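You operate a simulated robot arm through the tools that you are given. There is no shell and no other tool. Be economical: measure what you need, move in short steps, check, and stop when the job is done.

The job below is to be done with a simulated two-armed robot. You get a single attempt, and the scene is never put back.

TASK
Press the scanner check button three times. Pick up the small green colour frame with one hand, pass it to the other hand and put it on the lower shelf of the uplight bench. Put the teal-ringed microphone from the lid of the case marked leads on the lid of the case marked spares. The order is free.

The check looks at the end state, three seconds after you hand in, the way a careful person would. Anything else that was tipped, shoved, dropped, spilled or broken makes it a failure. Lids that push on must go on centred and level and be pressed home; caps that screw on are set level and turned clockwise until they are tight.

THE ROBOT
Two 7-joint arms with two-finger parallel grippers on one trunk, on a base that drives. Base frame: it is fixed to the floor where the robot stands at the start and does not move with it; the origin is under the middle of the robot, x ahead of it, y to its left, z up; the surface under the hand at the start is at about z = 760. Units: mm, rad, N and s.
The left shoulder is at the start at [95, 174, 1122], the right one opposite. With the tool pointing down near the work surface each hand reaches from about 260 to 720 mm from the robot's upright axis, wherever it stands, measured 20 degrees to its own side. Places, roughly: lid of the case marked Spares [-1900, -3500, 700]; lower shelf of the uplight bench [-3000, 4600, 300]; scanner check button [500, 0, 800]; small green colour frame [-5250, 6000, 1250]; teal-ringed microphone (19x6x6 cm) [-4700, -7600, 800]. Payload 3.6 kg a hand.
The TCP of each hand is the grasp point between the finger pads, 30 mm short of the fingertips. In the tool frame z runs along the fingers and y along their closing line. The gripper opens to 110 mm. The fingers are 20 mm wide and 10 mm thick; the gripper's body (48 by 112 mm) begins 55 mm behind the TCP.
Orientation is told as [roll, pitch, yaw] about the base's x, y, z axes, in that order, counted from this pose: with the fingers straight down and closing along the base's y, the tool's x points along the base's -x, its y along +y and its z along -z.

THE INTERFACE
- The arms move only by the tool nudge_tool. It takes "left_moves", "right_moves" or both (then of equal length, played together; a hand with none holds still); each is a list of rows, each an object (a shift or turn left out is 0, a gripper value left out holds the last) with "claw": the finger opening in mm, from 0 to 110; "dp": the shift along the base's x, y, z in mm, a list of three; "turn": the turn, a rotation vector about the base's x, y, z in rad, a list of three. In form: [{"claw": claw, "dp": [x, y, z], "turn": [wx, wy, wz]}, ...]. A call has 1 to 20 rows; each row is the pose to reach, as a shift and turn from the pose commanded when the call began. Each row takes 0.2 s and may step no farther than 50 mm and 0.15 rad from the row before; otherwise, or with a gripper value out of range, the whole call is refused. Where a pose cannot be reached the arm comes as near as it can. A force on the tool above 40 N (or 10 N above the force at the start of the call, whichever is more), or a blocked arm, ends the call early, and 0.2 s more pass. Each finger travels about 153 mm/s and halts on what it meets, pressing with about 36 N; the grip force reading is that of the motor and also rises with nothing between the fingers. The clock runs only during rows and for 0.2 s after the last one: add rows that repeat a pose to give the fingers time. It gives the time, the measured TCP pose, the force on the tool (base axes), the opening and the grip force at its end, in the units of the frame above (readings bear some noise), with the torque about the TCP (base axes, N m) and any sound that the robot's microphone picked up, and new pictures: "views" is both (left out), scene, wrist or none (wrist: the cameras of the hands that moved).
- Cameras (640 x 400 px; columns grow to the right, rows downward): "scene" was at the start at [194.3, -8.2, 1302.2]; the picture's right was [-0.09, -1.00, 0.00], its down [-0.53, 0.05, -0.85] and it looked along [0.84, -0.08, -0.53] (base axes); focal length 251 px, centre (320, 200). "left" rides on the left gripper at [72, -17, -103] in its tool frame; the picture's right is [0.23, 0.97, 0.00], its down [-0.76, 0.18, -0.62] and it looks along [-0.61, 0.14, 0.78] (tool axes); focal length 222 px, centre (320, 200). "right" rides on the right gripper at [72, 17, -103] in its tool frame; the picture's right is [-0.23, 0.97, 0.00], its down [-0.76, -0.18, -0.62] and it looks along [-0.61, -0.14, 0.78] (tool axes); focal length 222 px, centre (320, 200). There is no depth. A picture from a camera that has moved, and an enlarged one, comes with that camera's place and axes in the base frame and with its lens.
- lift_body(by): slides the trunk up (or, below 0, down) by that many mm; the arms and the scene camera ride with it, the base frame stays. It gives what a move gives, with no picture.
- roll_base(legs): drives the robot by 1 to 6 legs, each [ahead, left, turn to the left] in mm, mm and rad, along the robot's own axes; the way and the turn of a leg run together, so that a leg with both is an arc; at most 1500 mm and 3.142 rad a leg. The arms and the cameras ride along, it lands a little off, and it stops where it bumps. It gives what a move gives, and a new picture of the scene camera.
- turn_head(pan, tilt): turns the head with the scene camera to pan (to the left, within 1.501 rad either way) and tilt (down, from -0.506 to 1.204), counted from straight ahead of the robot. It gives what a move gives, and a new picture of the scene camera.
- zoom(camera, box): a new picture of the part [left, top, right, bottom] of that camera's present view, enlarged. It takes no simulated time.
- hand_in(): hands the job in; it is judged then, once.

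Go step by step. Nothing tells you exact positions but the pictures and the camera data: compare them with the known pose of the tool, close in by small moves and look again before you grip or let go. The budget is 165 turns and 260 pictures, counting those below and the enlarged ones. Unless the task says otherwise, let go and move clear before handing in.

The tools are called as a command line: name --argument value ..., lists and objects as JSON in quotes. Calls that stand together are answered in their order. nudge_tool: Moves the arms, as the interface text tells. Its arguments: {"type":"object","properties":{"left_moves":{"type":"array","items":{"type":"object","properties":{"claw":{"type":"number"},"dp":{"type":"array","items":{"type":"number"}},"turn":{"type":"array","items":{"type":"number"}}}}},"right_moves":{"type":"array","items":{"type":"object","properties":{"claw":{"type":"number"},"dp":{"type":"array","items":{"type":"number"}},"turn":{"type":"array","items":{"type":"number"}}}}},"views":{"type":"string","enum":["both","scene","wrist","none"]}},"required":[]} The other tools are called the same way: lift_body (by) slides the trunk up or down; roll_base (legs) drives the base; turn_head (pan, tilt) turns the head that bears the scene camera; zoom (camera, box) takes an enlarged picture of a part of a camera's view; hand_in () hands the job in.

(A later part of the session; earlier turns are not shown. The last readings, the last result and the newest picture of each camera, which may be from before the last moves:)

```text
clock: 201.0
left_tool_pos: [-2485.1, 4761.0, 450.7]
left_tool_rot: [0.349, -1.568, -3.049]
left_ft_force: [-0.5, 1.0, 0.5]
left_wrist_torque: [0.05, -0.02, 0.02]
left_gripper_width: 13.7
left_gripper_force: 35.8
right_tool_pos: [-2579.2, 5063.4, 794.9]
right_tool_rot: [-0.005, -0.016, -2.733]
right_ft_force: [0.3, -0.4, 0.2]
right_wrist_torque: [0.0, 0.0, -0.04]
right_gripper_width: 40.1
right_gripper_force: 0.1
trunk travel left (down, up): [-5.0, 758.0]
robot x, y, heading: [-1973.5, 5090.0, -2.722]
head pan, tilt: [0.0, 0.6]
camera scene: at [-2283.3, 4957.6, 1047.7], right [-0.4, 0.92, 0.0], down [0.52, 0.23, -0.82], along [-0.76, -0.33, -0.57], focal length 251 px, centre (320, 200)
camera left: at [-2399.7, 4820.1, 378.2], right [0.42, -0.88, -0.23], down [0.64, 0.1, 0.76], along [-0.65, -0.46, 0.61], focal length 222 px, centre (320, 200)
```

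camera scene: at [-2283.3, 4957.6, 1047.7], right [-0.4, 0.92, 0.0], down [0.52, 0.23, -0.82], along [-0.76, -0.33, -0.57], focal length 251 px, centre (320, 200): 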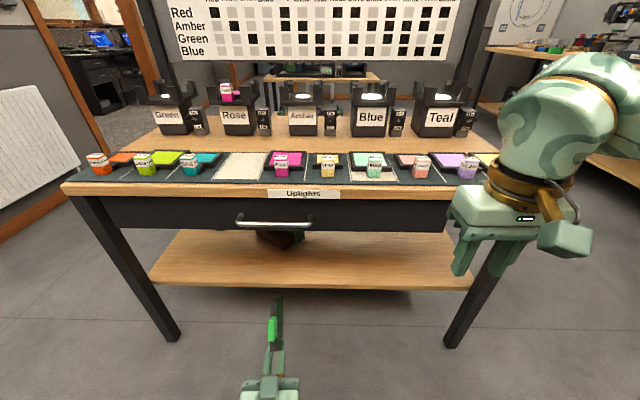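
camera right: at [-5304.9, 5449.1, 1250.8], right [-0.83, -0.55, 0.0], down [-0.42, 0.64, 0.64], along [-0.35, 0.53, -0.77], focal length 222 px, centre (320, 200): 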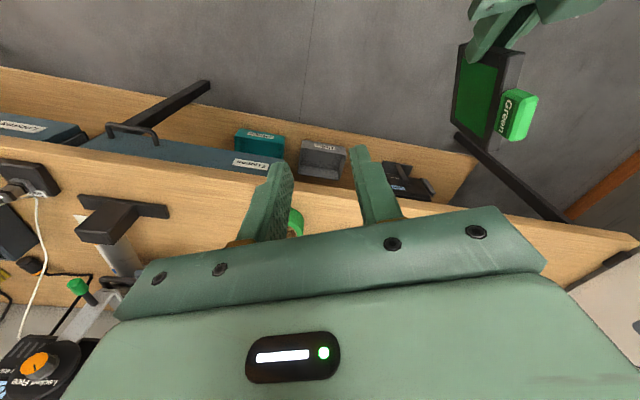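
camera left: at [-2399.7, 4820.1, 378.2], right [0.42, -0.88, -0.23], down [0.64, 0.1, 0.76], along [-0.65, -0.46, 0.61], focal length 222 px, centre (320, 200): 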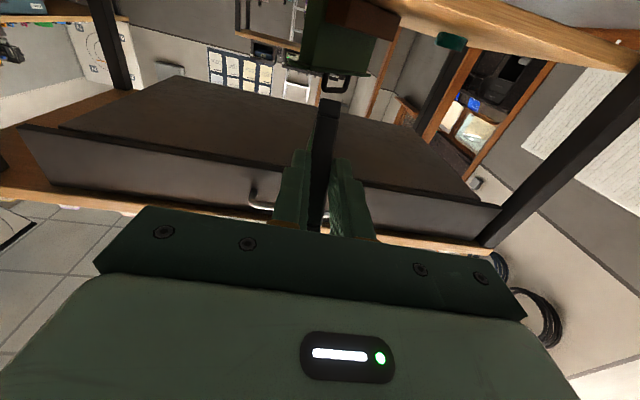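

Horizontal works. Now roll the hand 90° so the frame lies flat.

nudge_tool --left_moves '[{"turn": [-0.131, -0.057, 0]}, {"turn": [-0.262, -0.114, 0]}, {"turn": [-0.393, -0.171, 0]}, {"turn": [-0.524, -0.228, 0]}, {"turn": [-0.655, -0.286, 0]}, {"turn": [-0.786, -0.343, 0]}, {"turn": [-0.916, -0.4, 0]}, {"turn": [-1.047, -0.457, 0]}, {"turn": [-1.178, -0.514, 0]}, {"turn": [-1.309, -0.571, 0]}, {"turn": [-1.44, -0.628, 0]}, {"turn": [-1.44, -0.628, 0]}]'

```text
clock: 203.6
left_tool_pos: [-2485.0, 4760.8, 450.9]
left_tool_rot: [1.601, 0.002, 1.982]
left_ft_force: [0.3, 0.1, -0.2]
left_wrist_torque: [-0.01, -0.05, -0.03]
left_gripper_width: 13.9
left_gripper_force: 35.7
right_tool_pos: [-2579.4, 5061.0, 793.8]
right_tool_rot: [-0.006, -0.016, -2.732]
right_ft_force: [0.5, -0.4, 1.5]
right_wrist_torque: [-0.02, 0.01, 0.01]
right_gripper_width: 40.0
right_gripper_force: 0.0
trunk travel left (down, up): [-5.0, 758.0]
robot x, y, heading: [-1974.8, 5090.9, -2.727]
head pan, tilt: [0.0, 0.6]
camera scene: at [-2283.3, 4957.6, 1047.7], right [-0.4, 0.92, 0.0], down [0.52, 0.23, -0.82], along [-0.76, -0.33, -0.57], focal length 251 px, centre (320, 200)
camera left: at [-2362.1, 4735.7, 431.4], right [0.12, -0.2, 0.97], down [0.27, 0.95, 0.16], along [-0.96, 0.25, 0.16], focal length 222 px, centre (320, 200)
```

scene: 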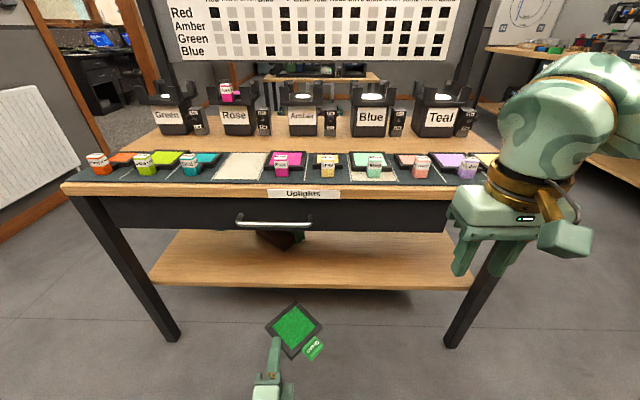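
left: 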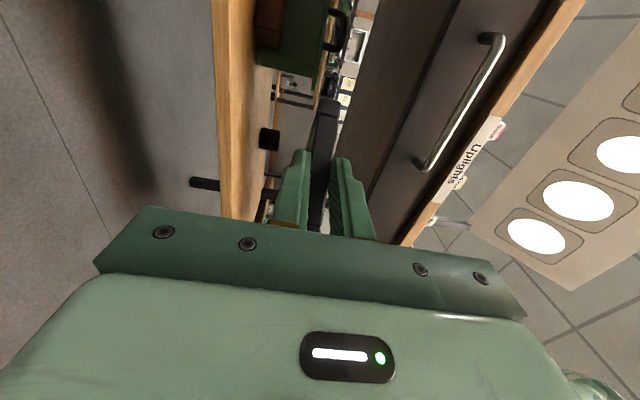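

The frame now lies flat, handle on the right. Drive forward 200 mm with it between shelf and drawer height, and look.

roll_base --legs '[[200, 0, 0]]'

turn_head --pan 0.15 --tilt 0.9

zoom --camera "left" --box '[160, 0, 480, 250]'

```text
clock: 205.2
left_tool_pos: [-2668.7, 4679.2, 450.5]
left_tool_rot: [1.6, -0.001, 1.983]
left_ft_force: [0.6, -0.1, -0.6]
left_wrist_torque: [-0.03, -0.05, 0.02]
left_gripper_width: 14.0
left_gripper_force: 35.9
right_tool_pos: [-2763.2, 4980.0, 794.7]
right_tool_rot: [-0.006, -0.016, -2.731]
right_ft_force: [0.9, 0.5, 0.0]
right_wrist_torque: [-0.01, -0.02, 0.0]
right_gripper_width: 40.0
right_gripper_force: 0.1
trunk travel left (down, up): [-5.0, 758.0]
robot x, y, heading: [-2158.2, 5012.6, -2.725]
head pan, tilt: [0.0, 0.6]
camera scene: at [-2467.0, 4876.4, 1047.6], right [-0.4, 0.92, 0.0], down [0.52, 0.23, -0.82], along [-0.75, -0.33, -0.57], focal length 251 px, centre (320, 200)
```

scene: 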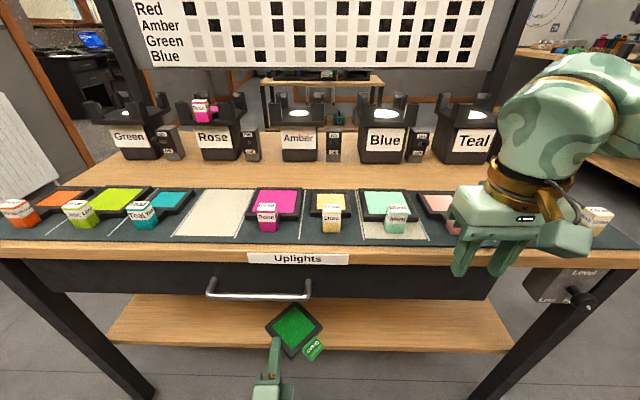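

```text
clock: 206.0
left_tool_pos: [-2668.6, 4679.0, 449.1]
left_tool_rot: [1.6, 0.001, 1.986]
left_ft_force: [1.3, -0.8, 0.7]
left_wrist_torque: [0.0, -0.06, 0.03]
left_gripper_width: 14.3
left_gripper_force: 35.8
right_tool_pos: [-2762.0, 4981.4, 794.6]
right_tool_rot: [-0.005, -0.016, -2.731]
right_ft_force: [0.1, -0.5, 0.5]
right_wrist_torque: [0.03, -0.01, -0.02]
right_gripper_width: 40.0
right_gripper_force: 0.1
trunk travel left (down, up): [-5.0, 758.0]
robot x, y, heading: [-2160.6, 5011.0, -2.728]
head pan, tilt: [0.15, 0.901]
camera scene: at [-2449.6, 4871.7, 1023.0], right [-0.54, 0.84, 0.0], down [0.66, 0.42, -0.62], along [-0.52, -0.33, -0.78], focal length 251 px, centre (320, 200)
```

scene: 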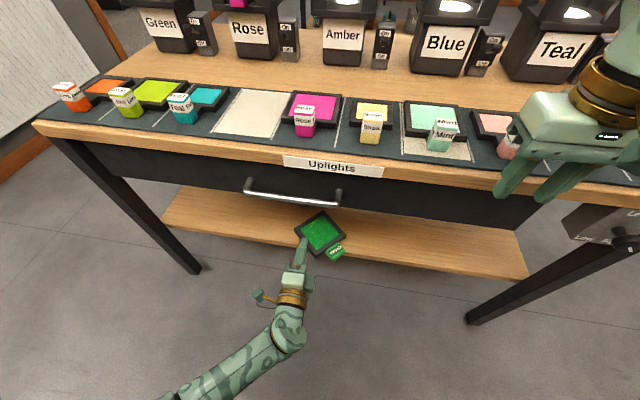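

```text
1.60 times, centred on (320, 125) of left
camera zoom: at [-2545.1, 4654.4, 431.2], right [0.12, -0.2, 0.97], down [0.27, 0.95, 0.16], along [-0.96, 0.24, 0.16], focal length 355 px, centre (320, 320)
```

zoom: 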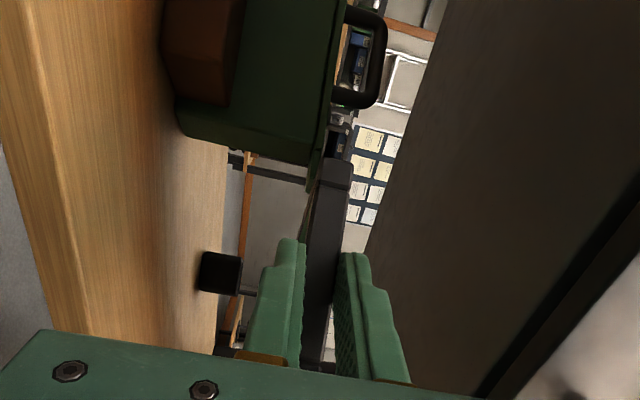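

Shelf top ≈ z 315–324 with its front edge at about a 70 mm past my fingertips' base. Roll 100 mm more, then lower the frame.

roll_base --legs '[[102, 0, 0]]'

nudge_tool --left_moves '[{"dp": [0, 0, -25], "turn": [0.02, 0.01, 0]}, {"dp": [0, 0, -50], "turn": [0.025, 0.011, 0]}, {"dp": [0, 0, -75], "turn": [0.025, 0.011, 0]}, {"dp": [0, 0, -75], "turn": [0.025, 0.011, 0]}]'

zoom --camera "left" --box '[160, 0, 480, 250]'

```text
clock: 207.2
left_tool_pos: [-2762.9, 4638.2, 450.6]
left_tool_rot: [1.598, 0.001, 1.981]
left_ft_force: [-0.5, -0.4, -0.4]
left_wrist_torque: [-0.02, 0.02, -0.01]
left_gripper_width: 13.7
left_gripper_force: 36.0
right_tool_pos: [-2856.7, 4939.3, 793.3]
right_tool_rot: [-0.005, -0.015, -2.734]
right_ft_force: [0.3, 1.0, 0.3]
right_wrist_torque: [-0.04, 0.03, 0.0]
right_gripper_width: 39.9
right_gripper_force: 0.0
trunk travel left (down, up): [-5.0, 758.0]
robot x, y, heading: [-2250.9, 4968.0, -2.729]
head pan, tilt: [0.15, 0.901]
camera scene: at [-2544.3, 4830.4, 1022.8], right [-0.53, 0.85, 0.0], down [0.66, 0.42, -0.62], along [-0.52, -0.33, -0.78], focal length 251 px, centre (320, 200)
```

scene: 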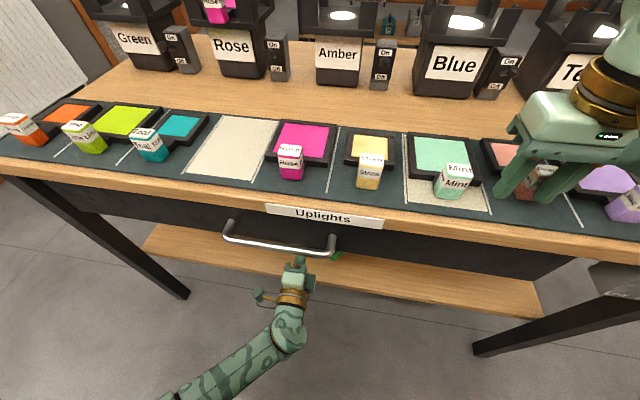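

```text
clock: 208.2
left_tool_pos: [-2763.4, 4638.8, 375.6]
left_tool_rot: [1.601, -0.029, 1.982]
left_ft_force: [0.2, 0.5, -0.7]
left_wrist_torque: [0.01, -0.08, 0.02]
left_gripper_width: 13.7
left_gripper_force: 35.8
right_tool_pos: [-2856.4, 4939.7, 794.4]
right_tool_rot: [-0.006, -0.015, -2.734]
right_ft_force: [-0.1, 0.0, -0.4]
right_wrist_torque: [0.02, 0.0, 0.01]
right_gripper_width: 40.0
right_gripper_force: 0.1
trunk travel left (down, up): [-5.0, 758.0]
robot x, y, heading: [-2253.8, 4966.9, -2.731]
head pan, tilt: [0.15, 0.901]
camera scene: at [-2544.0, 4830.5, 1023.0], right [-0.53, 0.85, 0.0], down [0.66, 0.42, -0.62], along [-0.52, -0.33, -0.78], focal length 251 px, centre (320, 200)
camera left: at [-2640.4, 4614.2, 354.1], right [0.13, -0.22, 0.97], down [0.27, 0.94, 0.18], along [-0.95, 0.24, 0.18], focal length 222 px, centre (320, 200)
```

scene: 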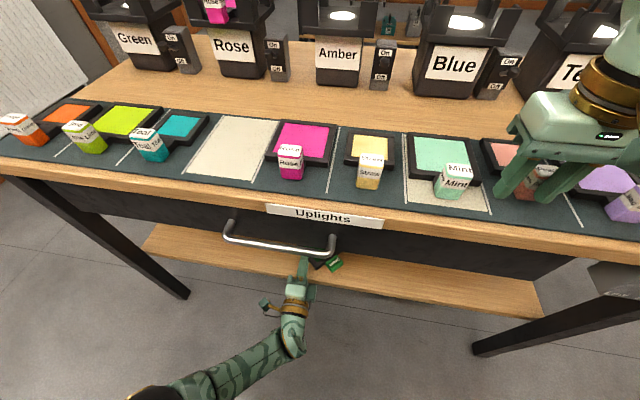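
left: 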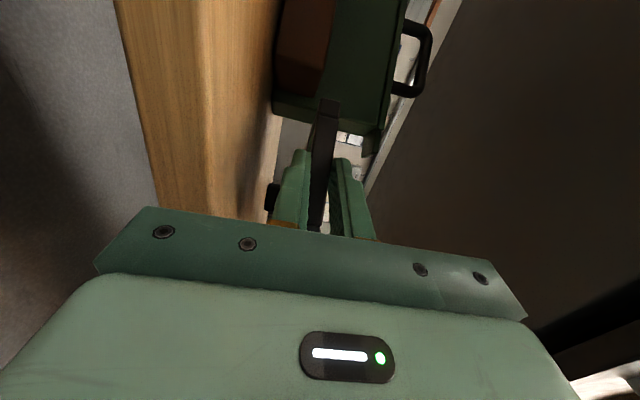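

```text
1.60 times, centred on (320, 125) of left
camera zoom: at [-2640.4, 4614.2, 354.1], right [0.13, -0.22, 0.97], down [0.27, 0.94, 0.18], along [-0.95, 0.24, 0.18], focal length 355 px, centre (320, 320)
```

zoom: 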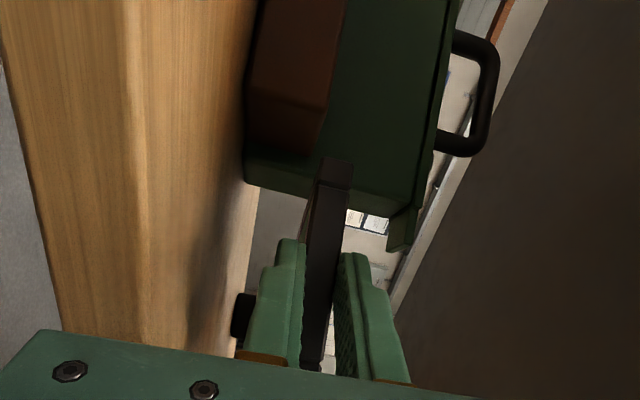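

Shelf top is about z 325; the case behind stays clear. Level the hand slightly nose-down and lower in small steps until contact.

nudge_tool --left_moves '[{"dp": [0, 0, -12], "turn": [0.004, -0.045, 0]}, {"dp": [0, 0, -22], "turn": [0.007, -0.085, 0]}, {"dp": [0, 0, -25], "turn": [0.007, -0.085, 0]}, {"dp": [0, 0, -28], "turn": [0.007, -0.085, 0]}, {"dp": [0, 0, -31], "turn": [0.007, -0.085, 0]}, {"dp": [0, 0, -31], "turn": [0.007, -0.085, 0]}]'

```text
clock: 209.6
left_tool_pos: [-2763.7, 4638.6, 346.4]
left_tool_rot: [1.525, 0.0, 1.986]
left_ft_force: [5.1, -0.4, 14.7]
left_wrist_torque: [0.01, -0.14, -0.01]
left_gripper_width: 13.8
left_gripper_force: 36.3
right_tool_pos: [-2855.9, 4939.6, 795.3]
right_tool_rot: [-0.005, -0.018, -2.733]
right_ft_force: [0.6, 0.1, 0.7]
right_wrist_torque: [0.02, 0.01, 0.0]
right_gripper_width: 39.9
right_gripper_force: 0.1
trunk travel left (down, up): [-5.0, 758.0]
robot x, y, heading: [-2251.8, 4969.8, -2.724]
head pan, tilt: [0.15, 0.901]
camera scene: at [-2542.7, 4831.2, 1023.6], right [-0.53, 0.85, 0.0], down [0.66, 0.42, -0.62], along [-0.53, -0.33, -0.78], focal length 251 px, centre (320, 200)
camera left: at [-2639.0, 4614.0, 335.2], right [0.05, -0.23, 0.97], down [0.26, 0.94, 0.21], along [-0.97, 0.24, 0.1], focal length 222 px, centre (320, 200)
```

scene: 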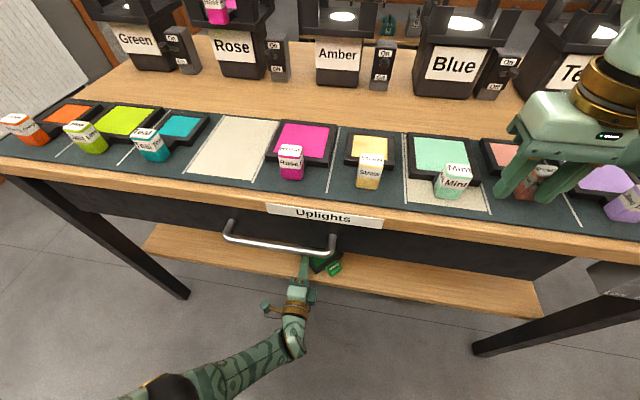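
left: 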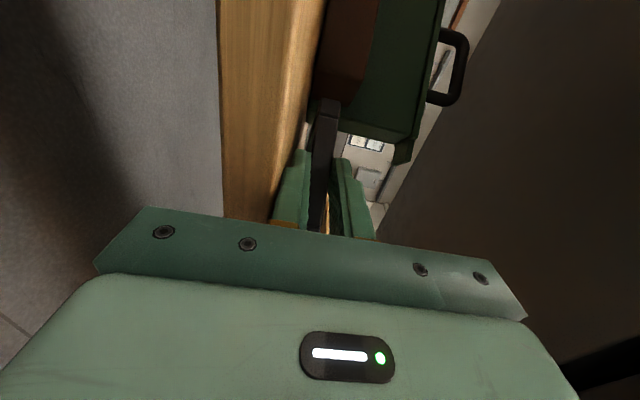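

The frame touches the shelf. To avoid dragging it with the under-finger on release, I'll lift a little and tilt it so its far edge rests on the shelf and it can slide off the finger.

nudge_tool --left_moves '[{"dp": [0, 0, 25]}, {"dp": [0, 0, 55]}, {"dp": [-10, -5, 85], "turn": [-0.044, -0.112, 0]}, {"dp": [-20, -9, 95], "turn": [-0.088, -0.224, 0]}, {"dp": [-30, -13, 95], "turn": [-0.131, -0.335, 0]}, {"dp": [-37, -16, 95], "turn": [-0.175, -0.447, 0]}, {"dp": [-37, -16, 95], "turn": [-0.219, -0.559, 0]}, {"dp": [-37, -16, 95], "turn": [-0.219, -0.559, 0]}]'

turn_head --pan -0.05 --tilt 0.75

```text
clock: 211.4
left_tool_pos: [-2800.3, 4622.5, 439.9]
left_tool_rot: [1.068, 0.412, 1.889]
left_ft_force: [0.8, -1.0, -0.5]
left_wrist_torque: [-0.02, -0.07, -0.01]
left_gripper_width: 13.8
left_gripper_force: 35.8
right_tool_pos: [-2856.1, 4938.5, 794.5]
right_tool_rot: [-0.003, -0.015, -2.733]
right_ft_force: [-1.0, 1.0, -0.2]
right_wrist_torque: [-0.01, 0.0, 0.04]
right_gripper_width: 40.0
right_gripper_force: 0.1
trunk travel left (down, up): [-5.0, 758.0]
robot x, y, heading: [-2255.4, 4969.7, -2.724]
head pan, tilt: [0.15, 0.901]
camera scene: at [-2544.0, 4830.6, 1022.9], right [-0.53, 0.85, 0.0], down [0.66, 0.42, -0.62], along [-0.52, -0.33, -0.78], focal length 251 px, centre (320, 200)
camera left: at [-2689.3, 4603.4, 501.4], right [-0.49, -0.02, 0.87], down [0.16, 0.98, 0.11], along [-0.86, 0.2, -0.47], focal length 222 px, centre (320, 200)
```

scene: 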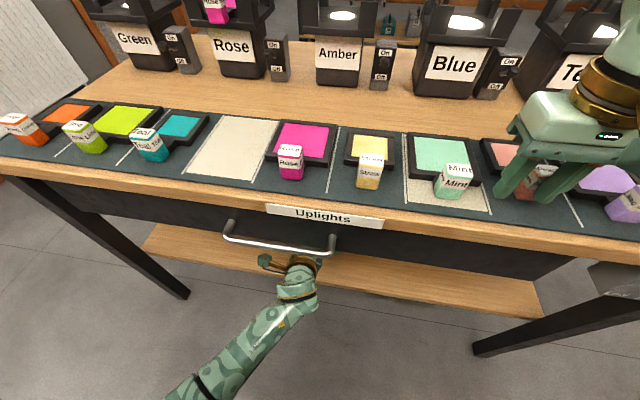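
left: 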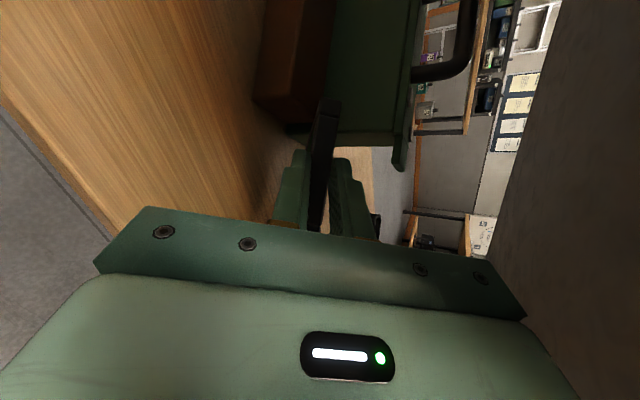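

```text
clock: 212.1
left_tool_pos: [-2798.1, 4621.8, 439.8]
left_tool_rot: [1.069, 0.412, 1.889]
left_ft_force: [0.7, -0.4, 0.9]
left_wrist_torque: [0.02, -0.06, -0.01]
left_gripper_width: 13.8
left_gripper_force: 35.8
right_tool_pos: [-2856.4, 4941.2, 793.6]
right_tool_rot: [-0.004, -0.017, -2.731]
right_ft_force: [0.3, 0.6, 0.8]
right_wrist_torque: [0.01, 0.0, -0.01]
right_gripper_width: 39.9
right_gripper_force: 0.0
trunk travel left (down, up): [-5.0, 758.0]
robot x, y, heading: [-2250.8, 4974.2, -2.731]
head pan, tilt: [-0.051, 0.75]
camera scene: at [-2557.7, 4841.4, 1034.8], right [-0.36, 0.93, 0.0], down [0.64, 0.24, -0.73], along [-0.68, -0.26, -0.68], focal length 251 px, centre (320, 200)
```

scene: 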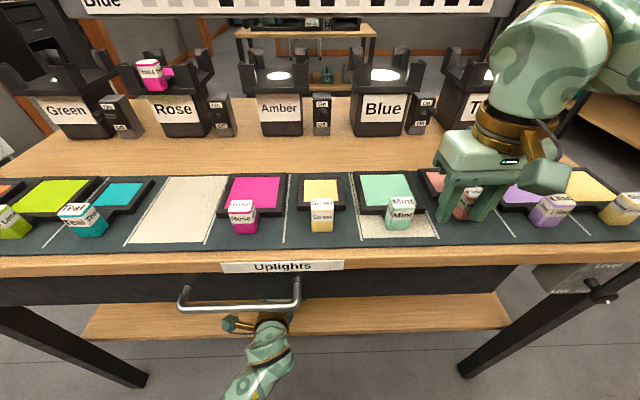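

nudge_tool --left_moves '[{"dp": [0, 0, -15]}, {"dp": [0, 0, -27]}, {"dp": [0, 0, -30]}, {"dp": [0, 0, -33]}, {"dp": [0, 0, -33]}]' --views "wrist"

```text
clock: 213.3
left_tool_pos: [-2800.4, 4622.6, 406.4]
left_tool_rot: [1.069, 0.412, 1.888]
left_ft_force: [-0.2, 1.0, 0.1]
left_wrist_torque: [0.0, -0.03, 0.0]
left_gripper_width: 13.8
left_gripper_force: 35.5
right_tool_pos: [-2857.3, 4939.6, 794.4]
right_tool_rot: [-0.005, -0.016, -2.734]
right_ft_force: [-0.1, 0.0, -0.2]
right_wrist_torque: [0.01, 0.0, -0.02]
right_gripper_width: 40.2
right_gripper_force: 0.1
trunk travel left (down, up): [-5.0, 758.0]
robot x, y, heading: [-2253.2, 4968.7, -2.732]
head pan, tilt: [-0.051, 0.75]
camera left: at [-2689.6, 4603.7, 468.2], right [-0.49, -0.02, 0.87], down [0.16, 0.98, 0.11], along [-0.86, 0.2, -0.47], focal length 222 px, centre (320, 200)
```

left: 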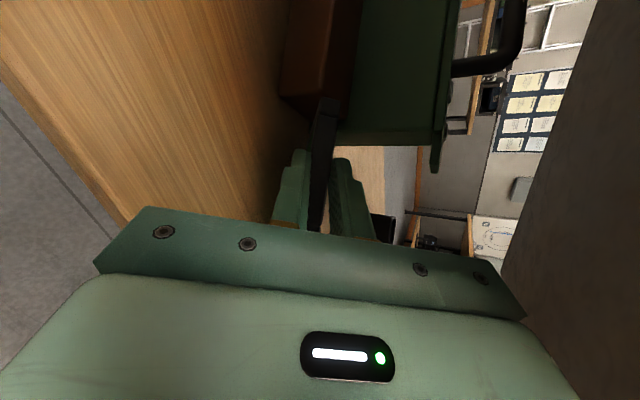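

nudge_tool --left_moves '[{"dp": [0, 0, -3]}, {"dp": [0, 0, -5]}, {"dp": [0, 0, -7]}, {"dp": [0, 0, -9]}, {"dp": [0, 0, -9]}]' --views "none"

```text
clock: 214.5
left_tool_pos: [-2800.2, 4622.9, 399.4]
left_tool_rot: [1.072, 0.413, 1.89]
left_ft_force: [3.3, -1.2, 7.4]
left_wrist_torque: [-0.38, 0.67, 0.22]
left_gripper_width: 13.7
left_gripper_force: 35.5
right_tool_pos: [-2855.2, 4939.3, 795.1]
right_tool_rot: [-0.005, -0.016, -2.733]
right_ft_force: [-0.2, -0.3, 0.9]
right_wrist_torque: [0.0, 0.04, -0.01]
right_gripper_width: 40.0
right_gripper_force: 0.0
trunk travel left (down, up): [-5.0, 758.0]
robot x, y, heading: [-2251.0, 4969.5, -2.733]
head pan, tilt: [-0.051, 0.75]
```

Light contact at the far edge. Open, lower so the frame settles, then withdraw back-left along the slope.

nudge_tool --left_moves '[{"claw": 20}, {"claw": 32}, {"claw": 32, "dp": [0, 0, -10]}, {"dp": [3, -1, -20]}, {"dp": [6, -2, -29]}, {"dp": [6, -2, -29]}]' --views "wrist"

```text
clock: 215.9
left_tool_pos: [-2793.0, 4620.8, 368.6]
left_tool_rot: [1.067, 0.412, 1.889]
left_ft_force: [-0.7, 0.0, -1.2]
left_wrist_torque: [0.03, 0.02, 0.01]
left_gripper_width: 32.4
left_gripper_force: 0.1
right_tool_pos: [-2856.4, 4940.1, 793.6]
right_tool_rot: [-0.006, -0.015, -2.734]
right_ft_force: [0.2, 0.7, -0.1]
right_wrist_torque: [-0.01, 0.03, 0.01]
right_gripper_width: 39.9
right_gripper_force: 0.0
trunk travel left (down, up): [-5.0, 758.0]
robot x, y, heading: [-2252.7, 4971.1, -2.732]
head pan, tilt: [-0.051, 0.75]
camera left: at [-2683.7, 4601.3, 429.6], right [-0.49, -0.02, 0.87], down [0.16, 0.98, 0.11], along [-0.86, 0.2, -0.47], focal length 222 px, centre (320, 200)
```

left: 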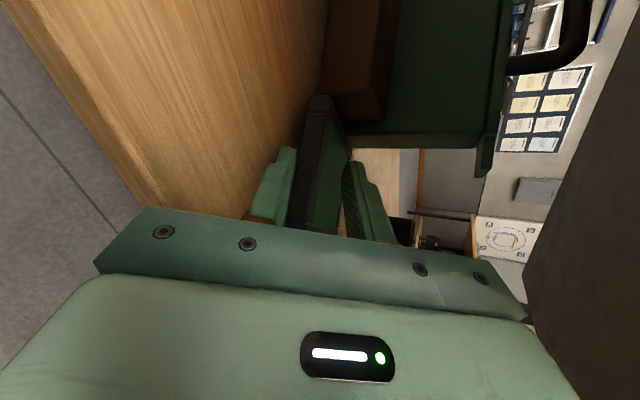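

nudge_tool --left_moves '[{"dp": [12, -5, 0]}, {"dp": [25, -10, 0]}, {"dp": [42, -16, 0]}, {"dp": [60, -24, 5]}, {"dp": [90, -35, 20]}, {"dp": [90, -35, 20]}]' --views "both"

```text
clock: 217.3
left_tool_pos: [-2703.9, 4586.0, 388.6]
left_tool_rot: [1.069, 0.411, 1.889]
left_ft_force: [-0.4, 0.0, 0.9]
left_wrist_torque: [0.02, 0.02, 0.03]
left_gripper_width: 32.2
left_gripper_force: 0.0
right_tool_pos: [-2856.6, 4939.0, 793.6]
right_tool_rot: [-0.007, -0.019, -2.733]
right_ft_force: [0.7, -0.4, 0.2]
right_wrist_torque: [-0.03, 0.01, 0.0]
right_gripper_width: 39.9
right_gripper_force: 0.1
trunk travel left (down, up): [-5.0, 758.0]
robot x, y, heading: [-2254.0, 4971.0, -2.73]
head pan, tilt: [-0.051, 0.75]
camera scene: at [-2557.6, 4841.5, 1034.9], right [-0.36, 0.93, 0.0], down [0.64, 0.24, -0.73], along [-0.68, -0.26, -0.68], focal length 251 px, centre (320, 200)
camera left: at [-2593.5, 4566.7, 450.3], right [-0.49, -0.02, 0.87], down [0.16, 0.98, 0.11], along [-0.86, 0.2, -0.47], focal length 222 px, centre (320, 200)
```

scene: 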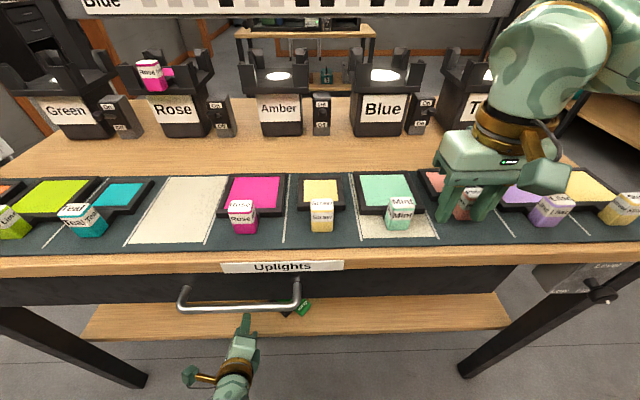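
left: 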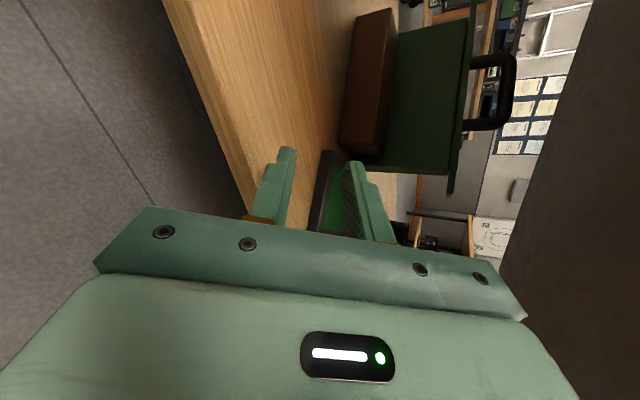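

The frame lies on the shelf. Back away and check.

roll_base --legs '[[-350, 0, 0]]'

zoom --camera "scene" --box '[120, 140, 480, 340]'

```text
clock: 219.6
left_tool_pos: [-2384.9, 4727.5, 388.3]
left_tool_rot: [1.068, 0.411, 1.885]
left_ft_force: [-0.8, 0.5, 0.3]
left_wrist_torque: [-0.02, 0.02, 0.0]
left_gripper_width: 31.9
left_gripper_force: 0.0
right_tool_pos: [-2535.6, 5081.4, 794.2]
right_tool_rot: [-0.005, -0.019, -2.737]
right_ft_force: [-0.2, 0.3, 0.7]
right_wrist_torque: [-0.04, 0.0, 0.01]
right_gripper_width: 40.1
right_gripper_force: 0.0
trunk travel left (down, up): [-5.0, 758.0]
robot x, y, heading: [-1931.3, 5111.7, -2.73]
head pan, tilt: [-0.051, 0.75]
camera scene: at [-2237.9, 4982.5, 1034.9], right [-0.35, 0.94, 0.0], down [0.64, 0.24, -0.73], along [-0.68, -0.26, -0.68], focal length 251 px, centre (320, 200)
```

scene: 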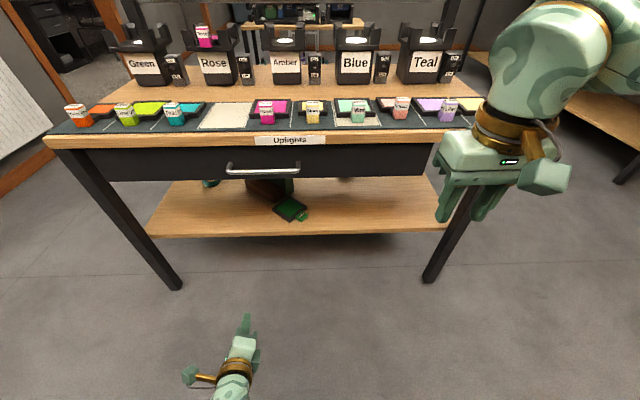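

```text
1.78 times, centred on (300, 240) of scene
camera zoom: at [-2237.9, 4982.5, 1034.9], right [-0.35, 0.94, 0.0], down [0.64, 0.24, -0.73], along [-0.68, -0.26, -0.68], focal length 446 px, centre (356, 129)
```

zoom: 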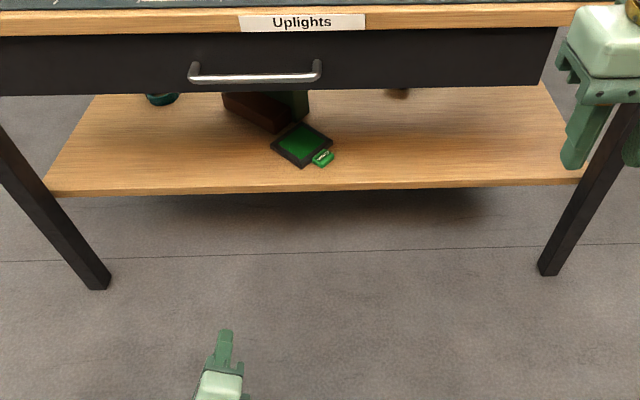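

The frame rests flat on the lower shelf. Now restore the trunk and unwind the left hand to tool-down for travel.

lift_body --by 235

nudge_tool --left_moves '[{"claw": 60, "turn": [0.055, 0.14, 0]}, {"turn": [0.11, 0.28, 0]}, {"turn": [0.164, 0.42, 0]}, {"turn": [0.219, 0.559, 0]}, {"turn": [0.219, 0.559, 0]}]' --views "none"

nudge_tool --left_moves '[{"turn": [0.131, 0.057, 0]}, {"turn": [0.262, 0.114, 0]}, {"turn": [0.393, 0.171, 0]}, {"turn": [0.524, 0.228, 0]}, {"turn": [0.655, 0.286, 0]}, {"turn": [0.786, 0.343, 0]}, {"turn": [0.916, 0.4, 0]}, {"turn": [1.047, 0.457, 0]}, {"turn": [1.178, 0.514, 0]}, {"turn": [1.309, 0.571, 0]}, {"turn": [1.44, 0.628, 0]}, {"turn": [1.44, 0.628, 0]}]' --views "none"

nudge_tool --left_moves '[{"dp": [0, 0, 15], "turn": [0.058, -0.134, 0]}, {"dp": [0, 0, 30], "turn": [0.117, -0.268, 0]}, {"dp": [0, 0, 50], "turn": [0.175, -0.402, 0]}, {"dp": [0, 0, 75], "turn": [0.233, -0.535, 0]}, {"dp": [0, 0, 100], "turn": [0.29, -0.67, 0]}, {"dp": [0, 0, 125], "turn": [0.35, -0.8, 0]}, {"dp": [0, 0, 150], "turn": [0.41, -0.94, 0]}, {"dp": [0, 0, 180], "turn": [0.465, -1.07, 0]}, {"dp": [0, 0, 210], "turn": [0.52, -1.2, 0]}, {"dp": [0, 0, 240], "turn": [0.575, -1.32, 0]}, {"dp": [0, 0, 260], "turn": [0.628, -1.44, 0]}, {"dp": [0, 0, 260], "turn": [0.628, -1.44, 0]}]' --views "scene"

```text
clock: 222.0
left_tool_pos: [-2384.8, 4727.2, 623.9]
left_tool_rot: [1.067, 0.413, 1.882]
left_ft_force: [0.4, -0.1, -0.2]
left_wrist_torque: [0.02, 0.0, 0.03]
left_gripper_width: 31.8
left_gripper_force: 0.0
right_tool_pos: [-2537.1, 5081.0, 1029.5]
right_tool_rot: [-0.007, -0.016, -2.737]
right_ft_force: [-0.2, -0.6, -0.6]
right_wrist_torque: [-0.01, -0.03, -0.02]
right_gripper_width: 40.0
right_gripper_force: 0.0
trunk travel left (down, up): [-240.0, 523.0]
robot x, y, heading: [-1929.0, 5110.2, -2.735]
head pan, tilt: [-0.051, 0.75]
```

```text
clock: 223.2
left_tool_pos: [-2384.9, 4726.0, 624.0]
left_tool_rot: [1.522, 0.001, 1.979]
left_ft_force: [-0.4, -0.5, -0.3]
left_wrist_torque: [0.0, -0.03, -0.04]
left_gripper_width: 59.9
left_gripper_force: 0.0
right_tool_pos: [-2538.1, 5081.9, 1029.7]
right_tool_rot: [-0.007, -0.018, -2.737]
right_ft_force: [0.1, -0.7, -0.3]
right_wrist_torque: [0.0, -0.02, -0.03]
right_gripper_width: 39.9
right_gripper_force: 0.0
trunk travel left (down, up): [-240.0, 523.0]
robot x, y, heading: [-1933.2, 5113.2, -2.73]
head pan, tilt: [-0.051, 0.75]
```

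```text
clock: 225.8
left_tool_pos: [-2385.4, 4727.5, 625.0]
left_tool_rot: [-2.117, -1.57, -0.662]
left_ft_force: [-0.4, 0.3, -0.8]
left_wrist_torque: [-0.01, -0.01, 0.0]
left_gripper_width: 60.0
left_gripper_force: 0.1
right_tool_pos: [-2536.6, 5082.7, 1028.9]
right_tool_rot: [-0.006, -0.017, -2.737]
right_ft_force: [-0.2, 0.7, -0.5]
right_wrist_torque: [0.0, 0.03, 0.0]
right_gripper_width: 40.1
right_gripper_force: 0.0
trunk travel left (down, up): [-240.0, 523.0]
robot x, y, heading: [-1931.8, 5110.5, -2.734]
head pan, tilt: [-0.051, 0.75]
```

```text
refused: row 7 steps farther than a row can; nothing moved
```

nudge_tool --left_moves '[{"dp": [0, 0, 20], "turn": [0.052, -0.12, 0]}, {"dp": [0, 0, 40], "turn": [0.105, -0.24, 0]}, {"dp": [0, 0, 60], "turn": [0.157, -0.36, 0]}, {"dp": [0, 0, 85], "turn": [0.209, -0.48, 0]}, {"dp": [0, 0, 110], "turn": [0.262, -0.6, 0]}, {"dp": [0, 0, 135], "turn": [0.314, -0.72, 0]}, {"dp": [0, 0, 160], "turn": [0.366, -0.84, 0]}, {"dp": [0, 0, 185], "turn": [0.419, -0.96, 0]}, {"dp": [0, 0, 210], "turn": [0.471, -1.08, 0]}, {"dp": [0, 0, 235], "turn": [0.523, -1.2, 0]}, {"dp": [0, 0, 260], "turn": [0.576, -1.32, 0]}, {"dp": [0, 0, 280], "turn": [0.628, -1.44, 0]}, {"dp": [0, 0, 280], "turn": [0.628, -1.44, 0]}]' --views "none"

turn_head --pan 0.9 --tilt 0.25

```text
clock: 228.6
left_tool_pos: [-2412.5, 4711.4, 881.9]
left_tool_rot: [-0.048, 0.002, -2.731]
left_ft_force: [-0.4, 0.2, 0.3]
left_wrist_torque: [0.0, 0.0, -0.02]
left_gripper_width: 59.9
left_gripper_force: 0.1
left hand out of reach, approached as far as the arm can: row 11, 12, 13
right_tool_pos: [-2535.4, 5081.9, 1029.6]
right_tool_rot: [-0.004, -0.017, -2.737]
right_ft_force: [0.1, -0.7, -1.0]
right_wrist_torque: [-0.03, 0.04, 0.01]
right_gripper_width: 39.9
right_gripper_force: 0.0
trunk travel left (down, up): [-240.0, 523.0]
robot x, y, heading: [-1931.9, 5109.8, -2.732]
head pan, tilt: [-0.051, 0.75]
```

```text
clock: 229.9
left_tool_pos: [-2412.4, 4711.4, 881.3]
left_tool_rot: [-0.048, -0.001, -2.731]
left_ft_force: [-1.1, -0.6, 0.1]
left_wrist_torque: [-0.01, -0.01, -0.01]
left_gripper_width: 60.0
left_gripper_force: 0.0
right_tool_pos: [-2536.9, 5082.7, 1028.5]
right_tool_rot: [-0.006, -0.018, -2.736]
right_ft_force: [0.7, -0.1, -0.6]
right_wrist_torque: [-0.03, 0.04, -0.02]
right_gripper_width: 39.9
right_gripper_force: 0.1
trunk travel left (down, up): [-240.0, 523.0]
robot x, y, heading: [-1934.4, 5109.9, -2.73]
head pan, tilt: [0.901, 0.25]
camera scene: at [-2056.5, 4977.0, 1330.5], right [-0.97, 0.26, 0.0], down [0.06, 0.24, -0.97], along [-0.25, -0.94, -0.25], focal length 251 px, centre (320, 200)
```

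scene: 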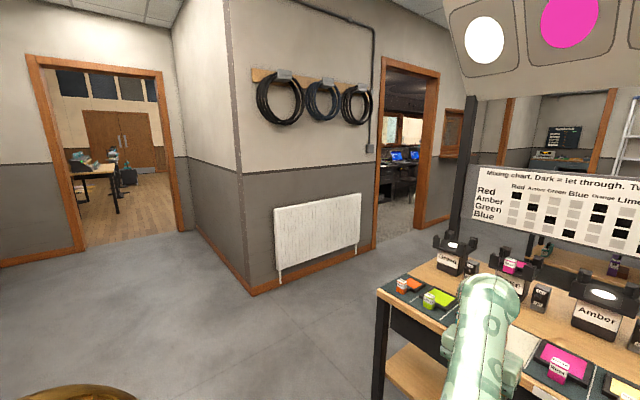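

I'll tuck both hands forward and towards the midline so the elbows come in for the door.

nudge_tool --left_moves '[{"dp": [-10, 24, 0]}, {"dp": [-20, 48, 0]}, {"dp": [-34, 78, 0]}, {"dp": [-34, 78, 0]}]' --right_moves '[{"dp": [6, -42, -15]}, {"dp": [12, -84, -30]}, {"dp": [19, -125, -60]}, {"dp": [19, -125, -60]}]' --views "none"

turn_head --pan 1.1 --tilt 0.6

turn_head --pan -1.1 --tilt 0.6

```text
refused: row 3 steps farther than a row can; nothing moved
```

```text
clock: 230.7
left_tool_pos: [-2413.5, 4710.0, 881.0]
left_tool_rot: [-0.05, 0.0, -2.731]
left_ft_force: [0.6, 1.4, 0.5]
left_wrist_torque: [0.01, 0.01, 0.0]
left_gripper_width: 60.0
left_gripper_force: 0.0
right_tool_pos: [-2538.2, 5082.3, 1029.2]
right_tool_rot: [-0.005, -0.017, -2.736]
right_ft_force: [0.2, -0.4, 0.4]
right_wrist_torque: [0.0, 0.01, 0.02]
right_gripper_width: 40.2
right_gripper_force: 0.1
trunk travel left (down, up): [-240.0, 523.0]
robot x, y, heading: [-1932.9, 5110.2, -2.734]
head pan, tilt: [1.1, 0.6]
camera scene: at [-2037.8, 4979.0, 1298.4], right [-1.0, 0.06, 0.0], down [0.04, 0.56, -0.83], along [-0.05, -0.82, -0.56], focal length 251 px, centre (320, 200)
```

scene: 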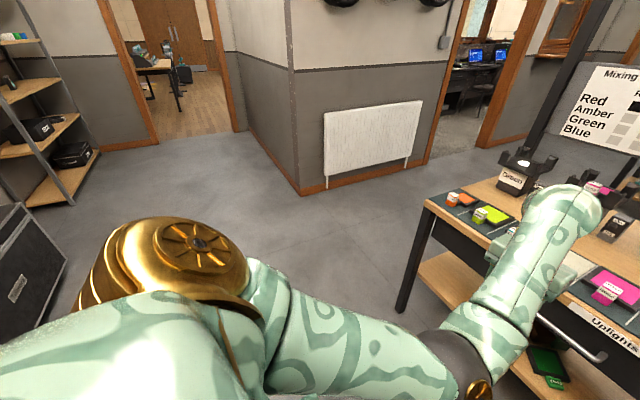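

```text
clock: 232.8
left_tool_pos: [-2412.0, 4710.3, 882.1]
left_tool_rot: [-0.05, 0.001, -2.731]
left_ft_force: [0.2, 0.0, 0.3]
left_wrist_torque: [-0.02, 0.04, 0.02]
left_gripper_width: 59.8
left_gripper_force: 0.1
right_tool_pos: [-2537.7, 5082.5, 1029.2]
right_tool_rot: [-0.006, -0.016, -2.736]
right_ft_force: [-0.8, 0.0, 0.0]
right_wrist_torque: [0.03, 0.0, 0.04]
right_gripper_width: 39.7
right_gripper_force: 0.0
trunk travel left (down, up): [-240.0, 523.0]
robot x, y, heading: [-1934.4, 5110.5, -2.731]
head pan, tilt: [-1.1, 0.6]
camera scene: at [-2100.5, 5123.5, 1298.3], right [0.64, 0.77, 0.0], down [0.44, -0.36, -0.82], along [-0.64, 0.52, -0.57], focal length 251 px, centre (320, 200)
```

scene: 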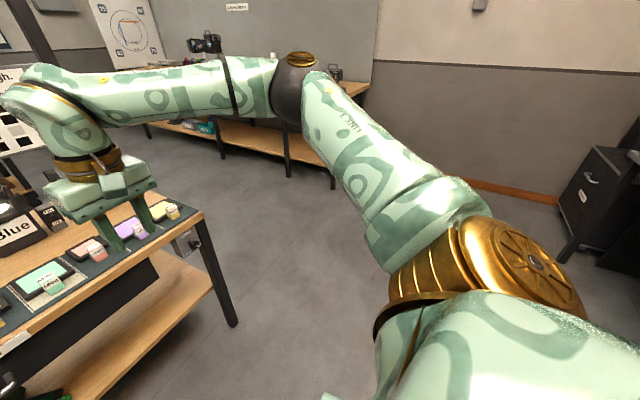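

The left elbow is tucked; the right one sticks out about 450 mm. Pull the right hand lower and inward, then turn to face the door and drive up to it.

nudge_tool --right_moves '[{"dp": [-2, -30, -30]}, {"dp": [-4, -60, -60]}, {"dp": [-6, -90, -90]}, {"dp": [-8, -115, -120]}, {"dp": [-10, -130, -150]}, {"dp": [-10, -130, -150]}]' --views "none"

turn_head --pan 0 --tilt 0.3

roll_base --legs '[[0, 0, 1.56], [1400, 0, 0], [1000, 0, 0]]'

```text
clock: 234.2
left_tool_pos: [-2411.6, 4712.0, 882.3]
left_tool_rot: [-0.05, 0.0, -2.731]
left_ft_force: [-0.3, 0.7, 0.7]
left_wrist_torque: [0.01, 0.02, 0.02]
left_gripper_width: 60.0
left_gripper_force: 0.0
right_tool_pos: [-2547.7, 4949.7, 879.3]
right_tool_rot: [-0.005, -0.017, -2.739]
right_ft_force: [-0.3, 0.3, -0.4]
right_wrist_torque: [0.03, -0.02, -0.04]
right_gripper_width: 40.0
right_gripper_force: 0.1
trunk travel left (down, up): [-240.0, 523.0]
robot x, y, heading: [-1930.1, 5110.8, -2.735]
head pan, tilt: [-1.1, 0.6]
```

```text
clock: 235.5
left_tool_pos: [-2411.9, 4711.1, 882.1]
left_tool_rot: [-0.048, 0.001, -2.731]
left_ft_force: [0.7, -0.2, -0.4]
left_wrist_torque: [0.0, 0.0, 0.0]
left_gripper_width: 60.0
left_gripper_force: 0.1
right_tool_pos: [-2548.0, 4952.0, 879.7]
right_tool_rot: [-0.005, -0.017, -2.737]
right_ft_force: [0.3, 0.0, -0.2]
right_wrist_torque: [-0.01, 0.01, -0.01]
right_gripper_width: 40.2
right_gripper_force: 0.0
trunk travel left (down, up): [-240.0, 523.0]
robot x, y, heading: [-1933.3, 5110.1, -2.729]
head pan, tilt: [0.0, 0.3]
camera scene: at [-2118.0, 5030.0, 1325.7], right [-0.4, 0.92, 0.0], down [0.27, 0.12, -0.95], along [-0.88, -0.38, -0.3], focal length 251 px, centre (320, 200)
```

scene: 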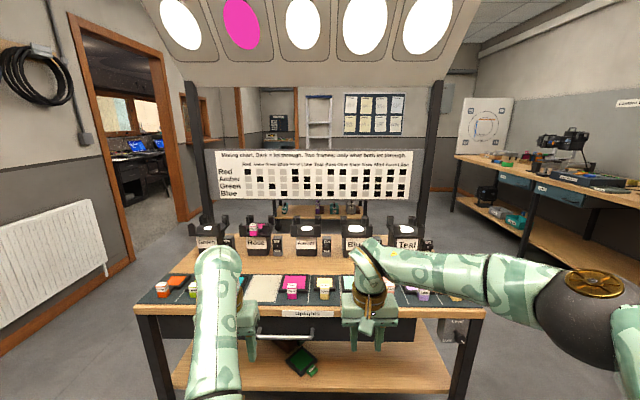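

```text
clock: 251.1
left_tool_pos: [-604.4, 2409.1, 882.1]
left_tool_rot: [-0.049, -0.001, -1.175]
left_ft_force: [0.0, -1.0, 0.8]
left_wrist_torque: [0.02, 0.0, 0.01]
left_gripper_width: 59.9
left_gripper_force: 0.1
right_tool_pos: [-847.8, 2277.1, 879.3]
right_tool_rot: [-0.005, -0.015, -1.179]
right_ft_force: [0.6, -0.1, 0.2]
right_wrist_torque: [0.0, 0.0, 0.01]
right_gripper_width: 40.0
right_gripper_force: 0.0
trunk travel left (down, up): [-240.0, 523.0]
robot x, y, heading: [-993.7, 2893.5, -1.175]
head pan, tilt: [0.0, 0.3]
camera scene: at [-920.6, 2709.2, 1325.7], right [-0.92, -0.39, 0.0], down [-0.11, 0.27, -0.95], along [0.37, -0.88, -0.3], focal length 251 px, centre (320, 200)
```

scene: 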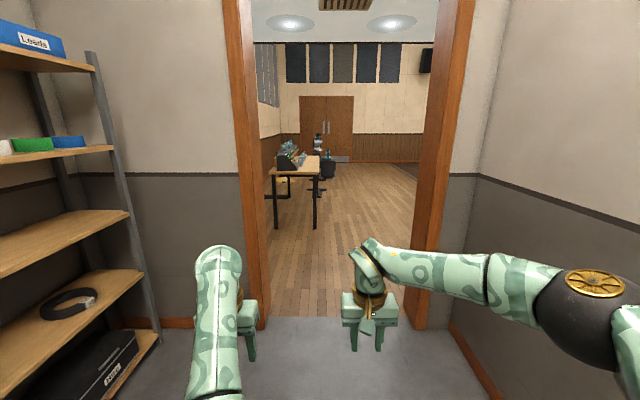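

The door spans a≈−423…606; I'll shift right 54 mm so arms clear both jambs and drive through.

roll_base --legs '[[0, -54, 0.005], [1300, 0, 0], [900, 0, 0]]'

```text
clock: 262.5
left_tool_pos: [206.4, 360.1, 881.7]
left_tool_rot: [-0.047, -0.001, -1.178]
left_ft_force: [-0.1, 0.4, 0.8]
left_wrist_torque: [-0.02, -0.01, 0.0]
left_gripper_width: 60.1
left_gripper_force: 0.1
right_tool_pos: [-36.3, 230.1, 878.5]
right_tool_rot: [-0.005, -0.016, -1.182]
right_ft_force: [-0.1, 0.1, 0.3]
right_wrist_torque: [0.06, 0.02, 0.02]
right_gripper_width: 40.1
right_gripper_force: 0.0
trunk travel left (down, up): [-240.0, 523.0]
robot x, y, heading: [-187.1, 845.3, -1.174]
head pan, tilt: [0.0, 0.3]
camera scene: at [-109.5, 661.4, 1325.7], right [-0.92, -0.38, 0.0], down [-0.11, 0.27, -0.95], along [0.37, -0.88, -0.3], focal length 251 px, centre (320, 200)
```

scene: 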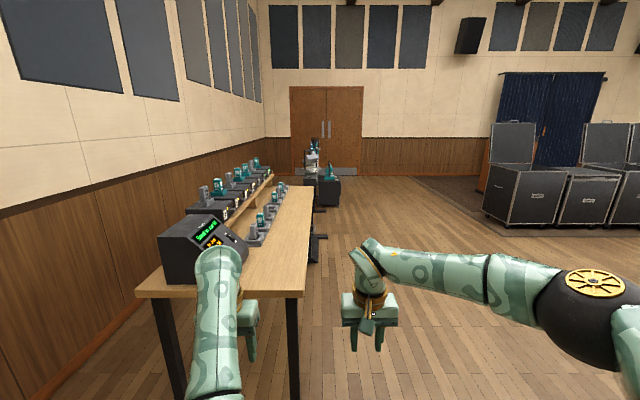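

I'm through. Flight cases stand to the right; zoom on them.

zoom --camera "scene" --box '[440, 80, 640, 250]'

roll_base --legs '[[0, -900, -0.78]]'

```text
2.35 times, centred on (540, 165) of scene
camera zoom: at [-109.5, 661.4, 1325.7], right [-0.92, -0.38, 0.0], down [-0.11, 0.27, -0.95], along [0.37, -0.88, -0.3], focal length 590 px, centre (-198, 282)
```

zoom: 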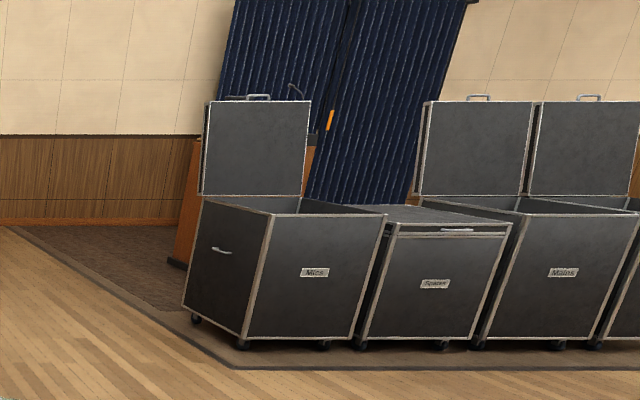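

```text
clock: 265.9
left_tool_pos: [-751.3, 157.0, 889.8]
left_tool_rot: [-0.044, -0.013, -1.743]
left_ft_force: [-0.4, 0.5, 1.2]
left_wrist_torque: [-0.04, -0.06, 0.0]
left_gripper_width: 60.1
left_gripper_force: 0.1
right_tool_pos: [-1024.6, 177.6, 888.3]
right_tool_rot: [-0.001, -0.031, -1.748]
right_ft_force: [-1.7, 0.4, 1.0]
right_wrist_torque: [-0.04, -0.07, 0.02]
right_gripper_width: 39.8
right_gripper_force: 0.0
trunk travel left (down, up): [-240.0, 523.0]
robot x, y, heading: [-819.8, 770.0, -1.745]
head pan, tilt: [0.0, 0.3]
stopped in leg 1: the robot was blocked; the commanded pose is now the measured one
camera scene: at [-858.1, 577.7, 1327.4], right [-0.98, 0.17, 0.0], down [0.05, 0.29, -0.96], along [-0.17, -0.94, -0.29], focal length 251 px, centre (320, 200)
```

scene: 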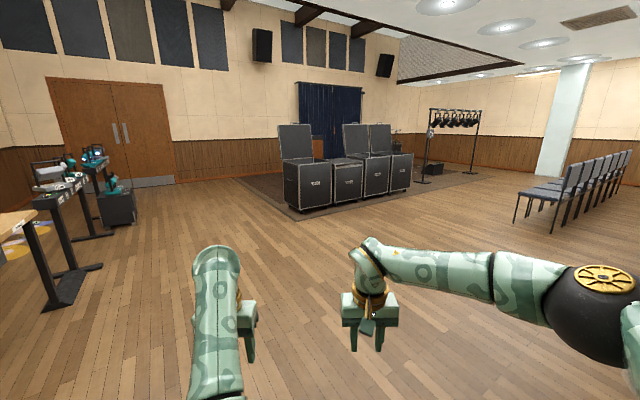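

I grazed the wall while turning. The Spares case is in the row ahead. I'll step away from the wall, face along the hall and go forward left of the cases to see behind them.

roll_base --legs '[[336, 218, 0], [0, 0, 0.575], [1200, -500, 0], [1400, -300, 0]]'

turn_head --pan -0.7 --tilt 0.25

```text
clock: 282.8
left_tool_pos: [-26.1, -2768.7, 884.5]
left_tool_rot: [-0.051, -0.004, -1.184]
left_ft_force: [-0.7, 0.4, 0.1]
left_wrist_torque: [-0.01, -0.03, 0.01]
left_gripper_width: 60.0
left_gripper_force: 0.0
right_tool_pos: [-269.6, -2897.0, 882.9]
right_tool_rot: [-0.005, -0.023, -1.188]
right_ft_force: [0.1, -0.7, 0.1]
right_wrist_torque: [0.01, 0.0, 0.02]
right_gripper_width: 39.8
right_gripper_force: 0.1
trunk travel left (down, up): [-240.0, 523.0]
robot x, y, heading: [-411.6, -2282.6, -1.182]
head pan, tilt: [0.0, 0.3]
camera scene: at [-337.9, -2469.6, 1325.7], right [-0.93, -0.38, 0.0], down [-0.11, 0.28, -0.95], along [0.36, -0.89, -0.3], focal length 251 px, centre (320, 200)
```

scene: 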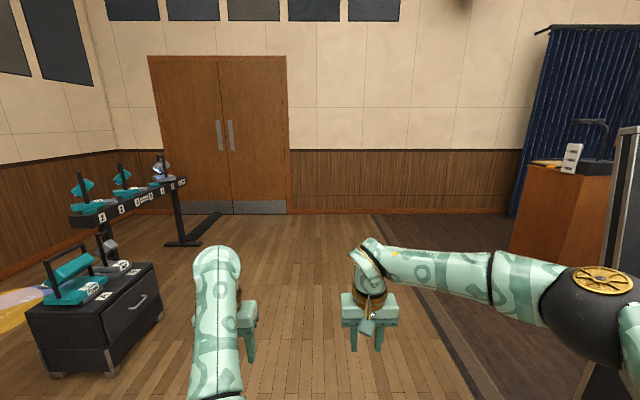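

```text
clock: 283.8
left_tool_pos: [-26.3, -2768.3, 884.6]
left_tool_rot: [-0.049, -0.006, -1.184]
left_ft_force: [-0.8, -0.9, 1.2]
left_wrist_torque: [0.0, -0.01, -0.01]
left_gripper_width: 60.0
left_gripper_force: 0.0
right_tool_pos: [-269.5, -2898.3, 883.4]
right_tool_rot: [-0.006, -0.023, -1.19]
right_ft_force: [-0.3, 0.1, -0.5]
right_wrist_torque: [-0.01, 0.0, 0.03]
right_gripper_width: 39.8
right_gripper_force: 0.0
trunk travel left (down, up): [-240.0, 523.0]
robot x, y, heading: [-411.8, -2284.9, -1.185]
head pan, tilt: [-0.7, 0.25]
camera scene: at [-401.9, -2471.5, 1330.5], right [-0.95, 0.31, 0.0], down [0.08, 0.24, -0.97], along [-0.3, -0.92, -0.25], focal length 251 px, centre (320, 200)
```

scene: 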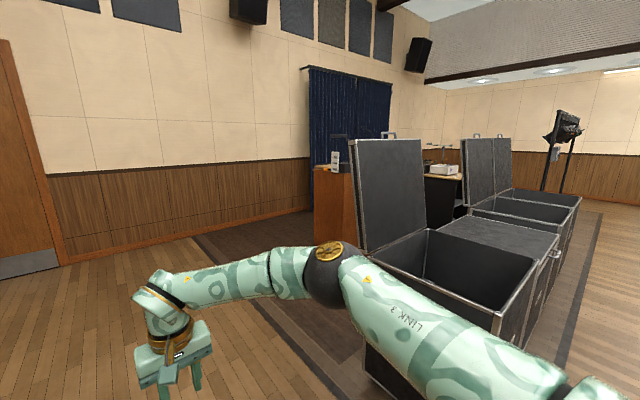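

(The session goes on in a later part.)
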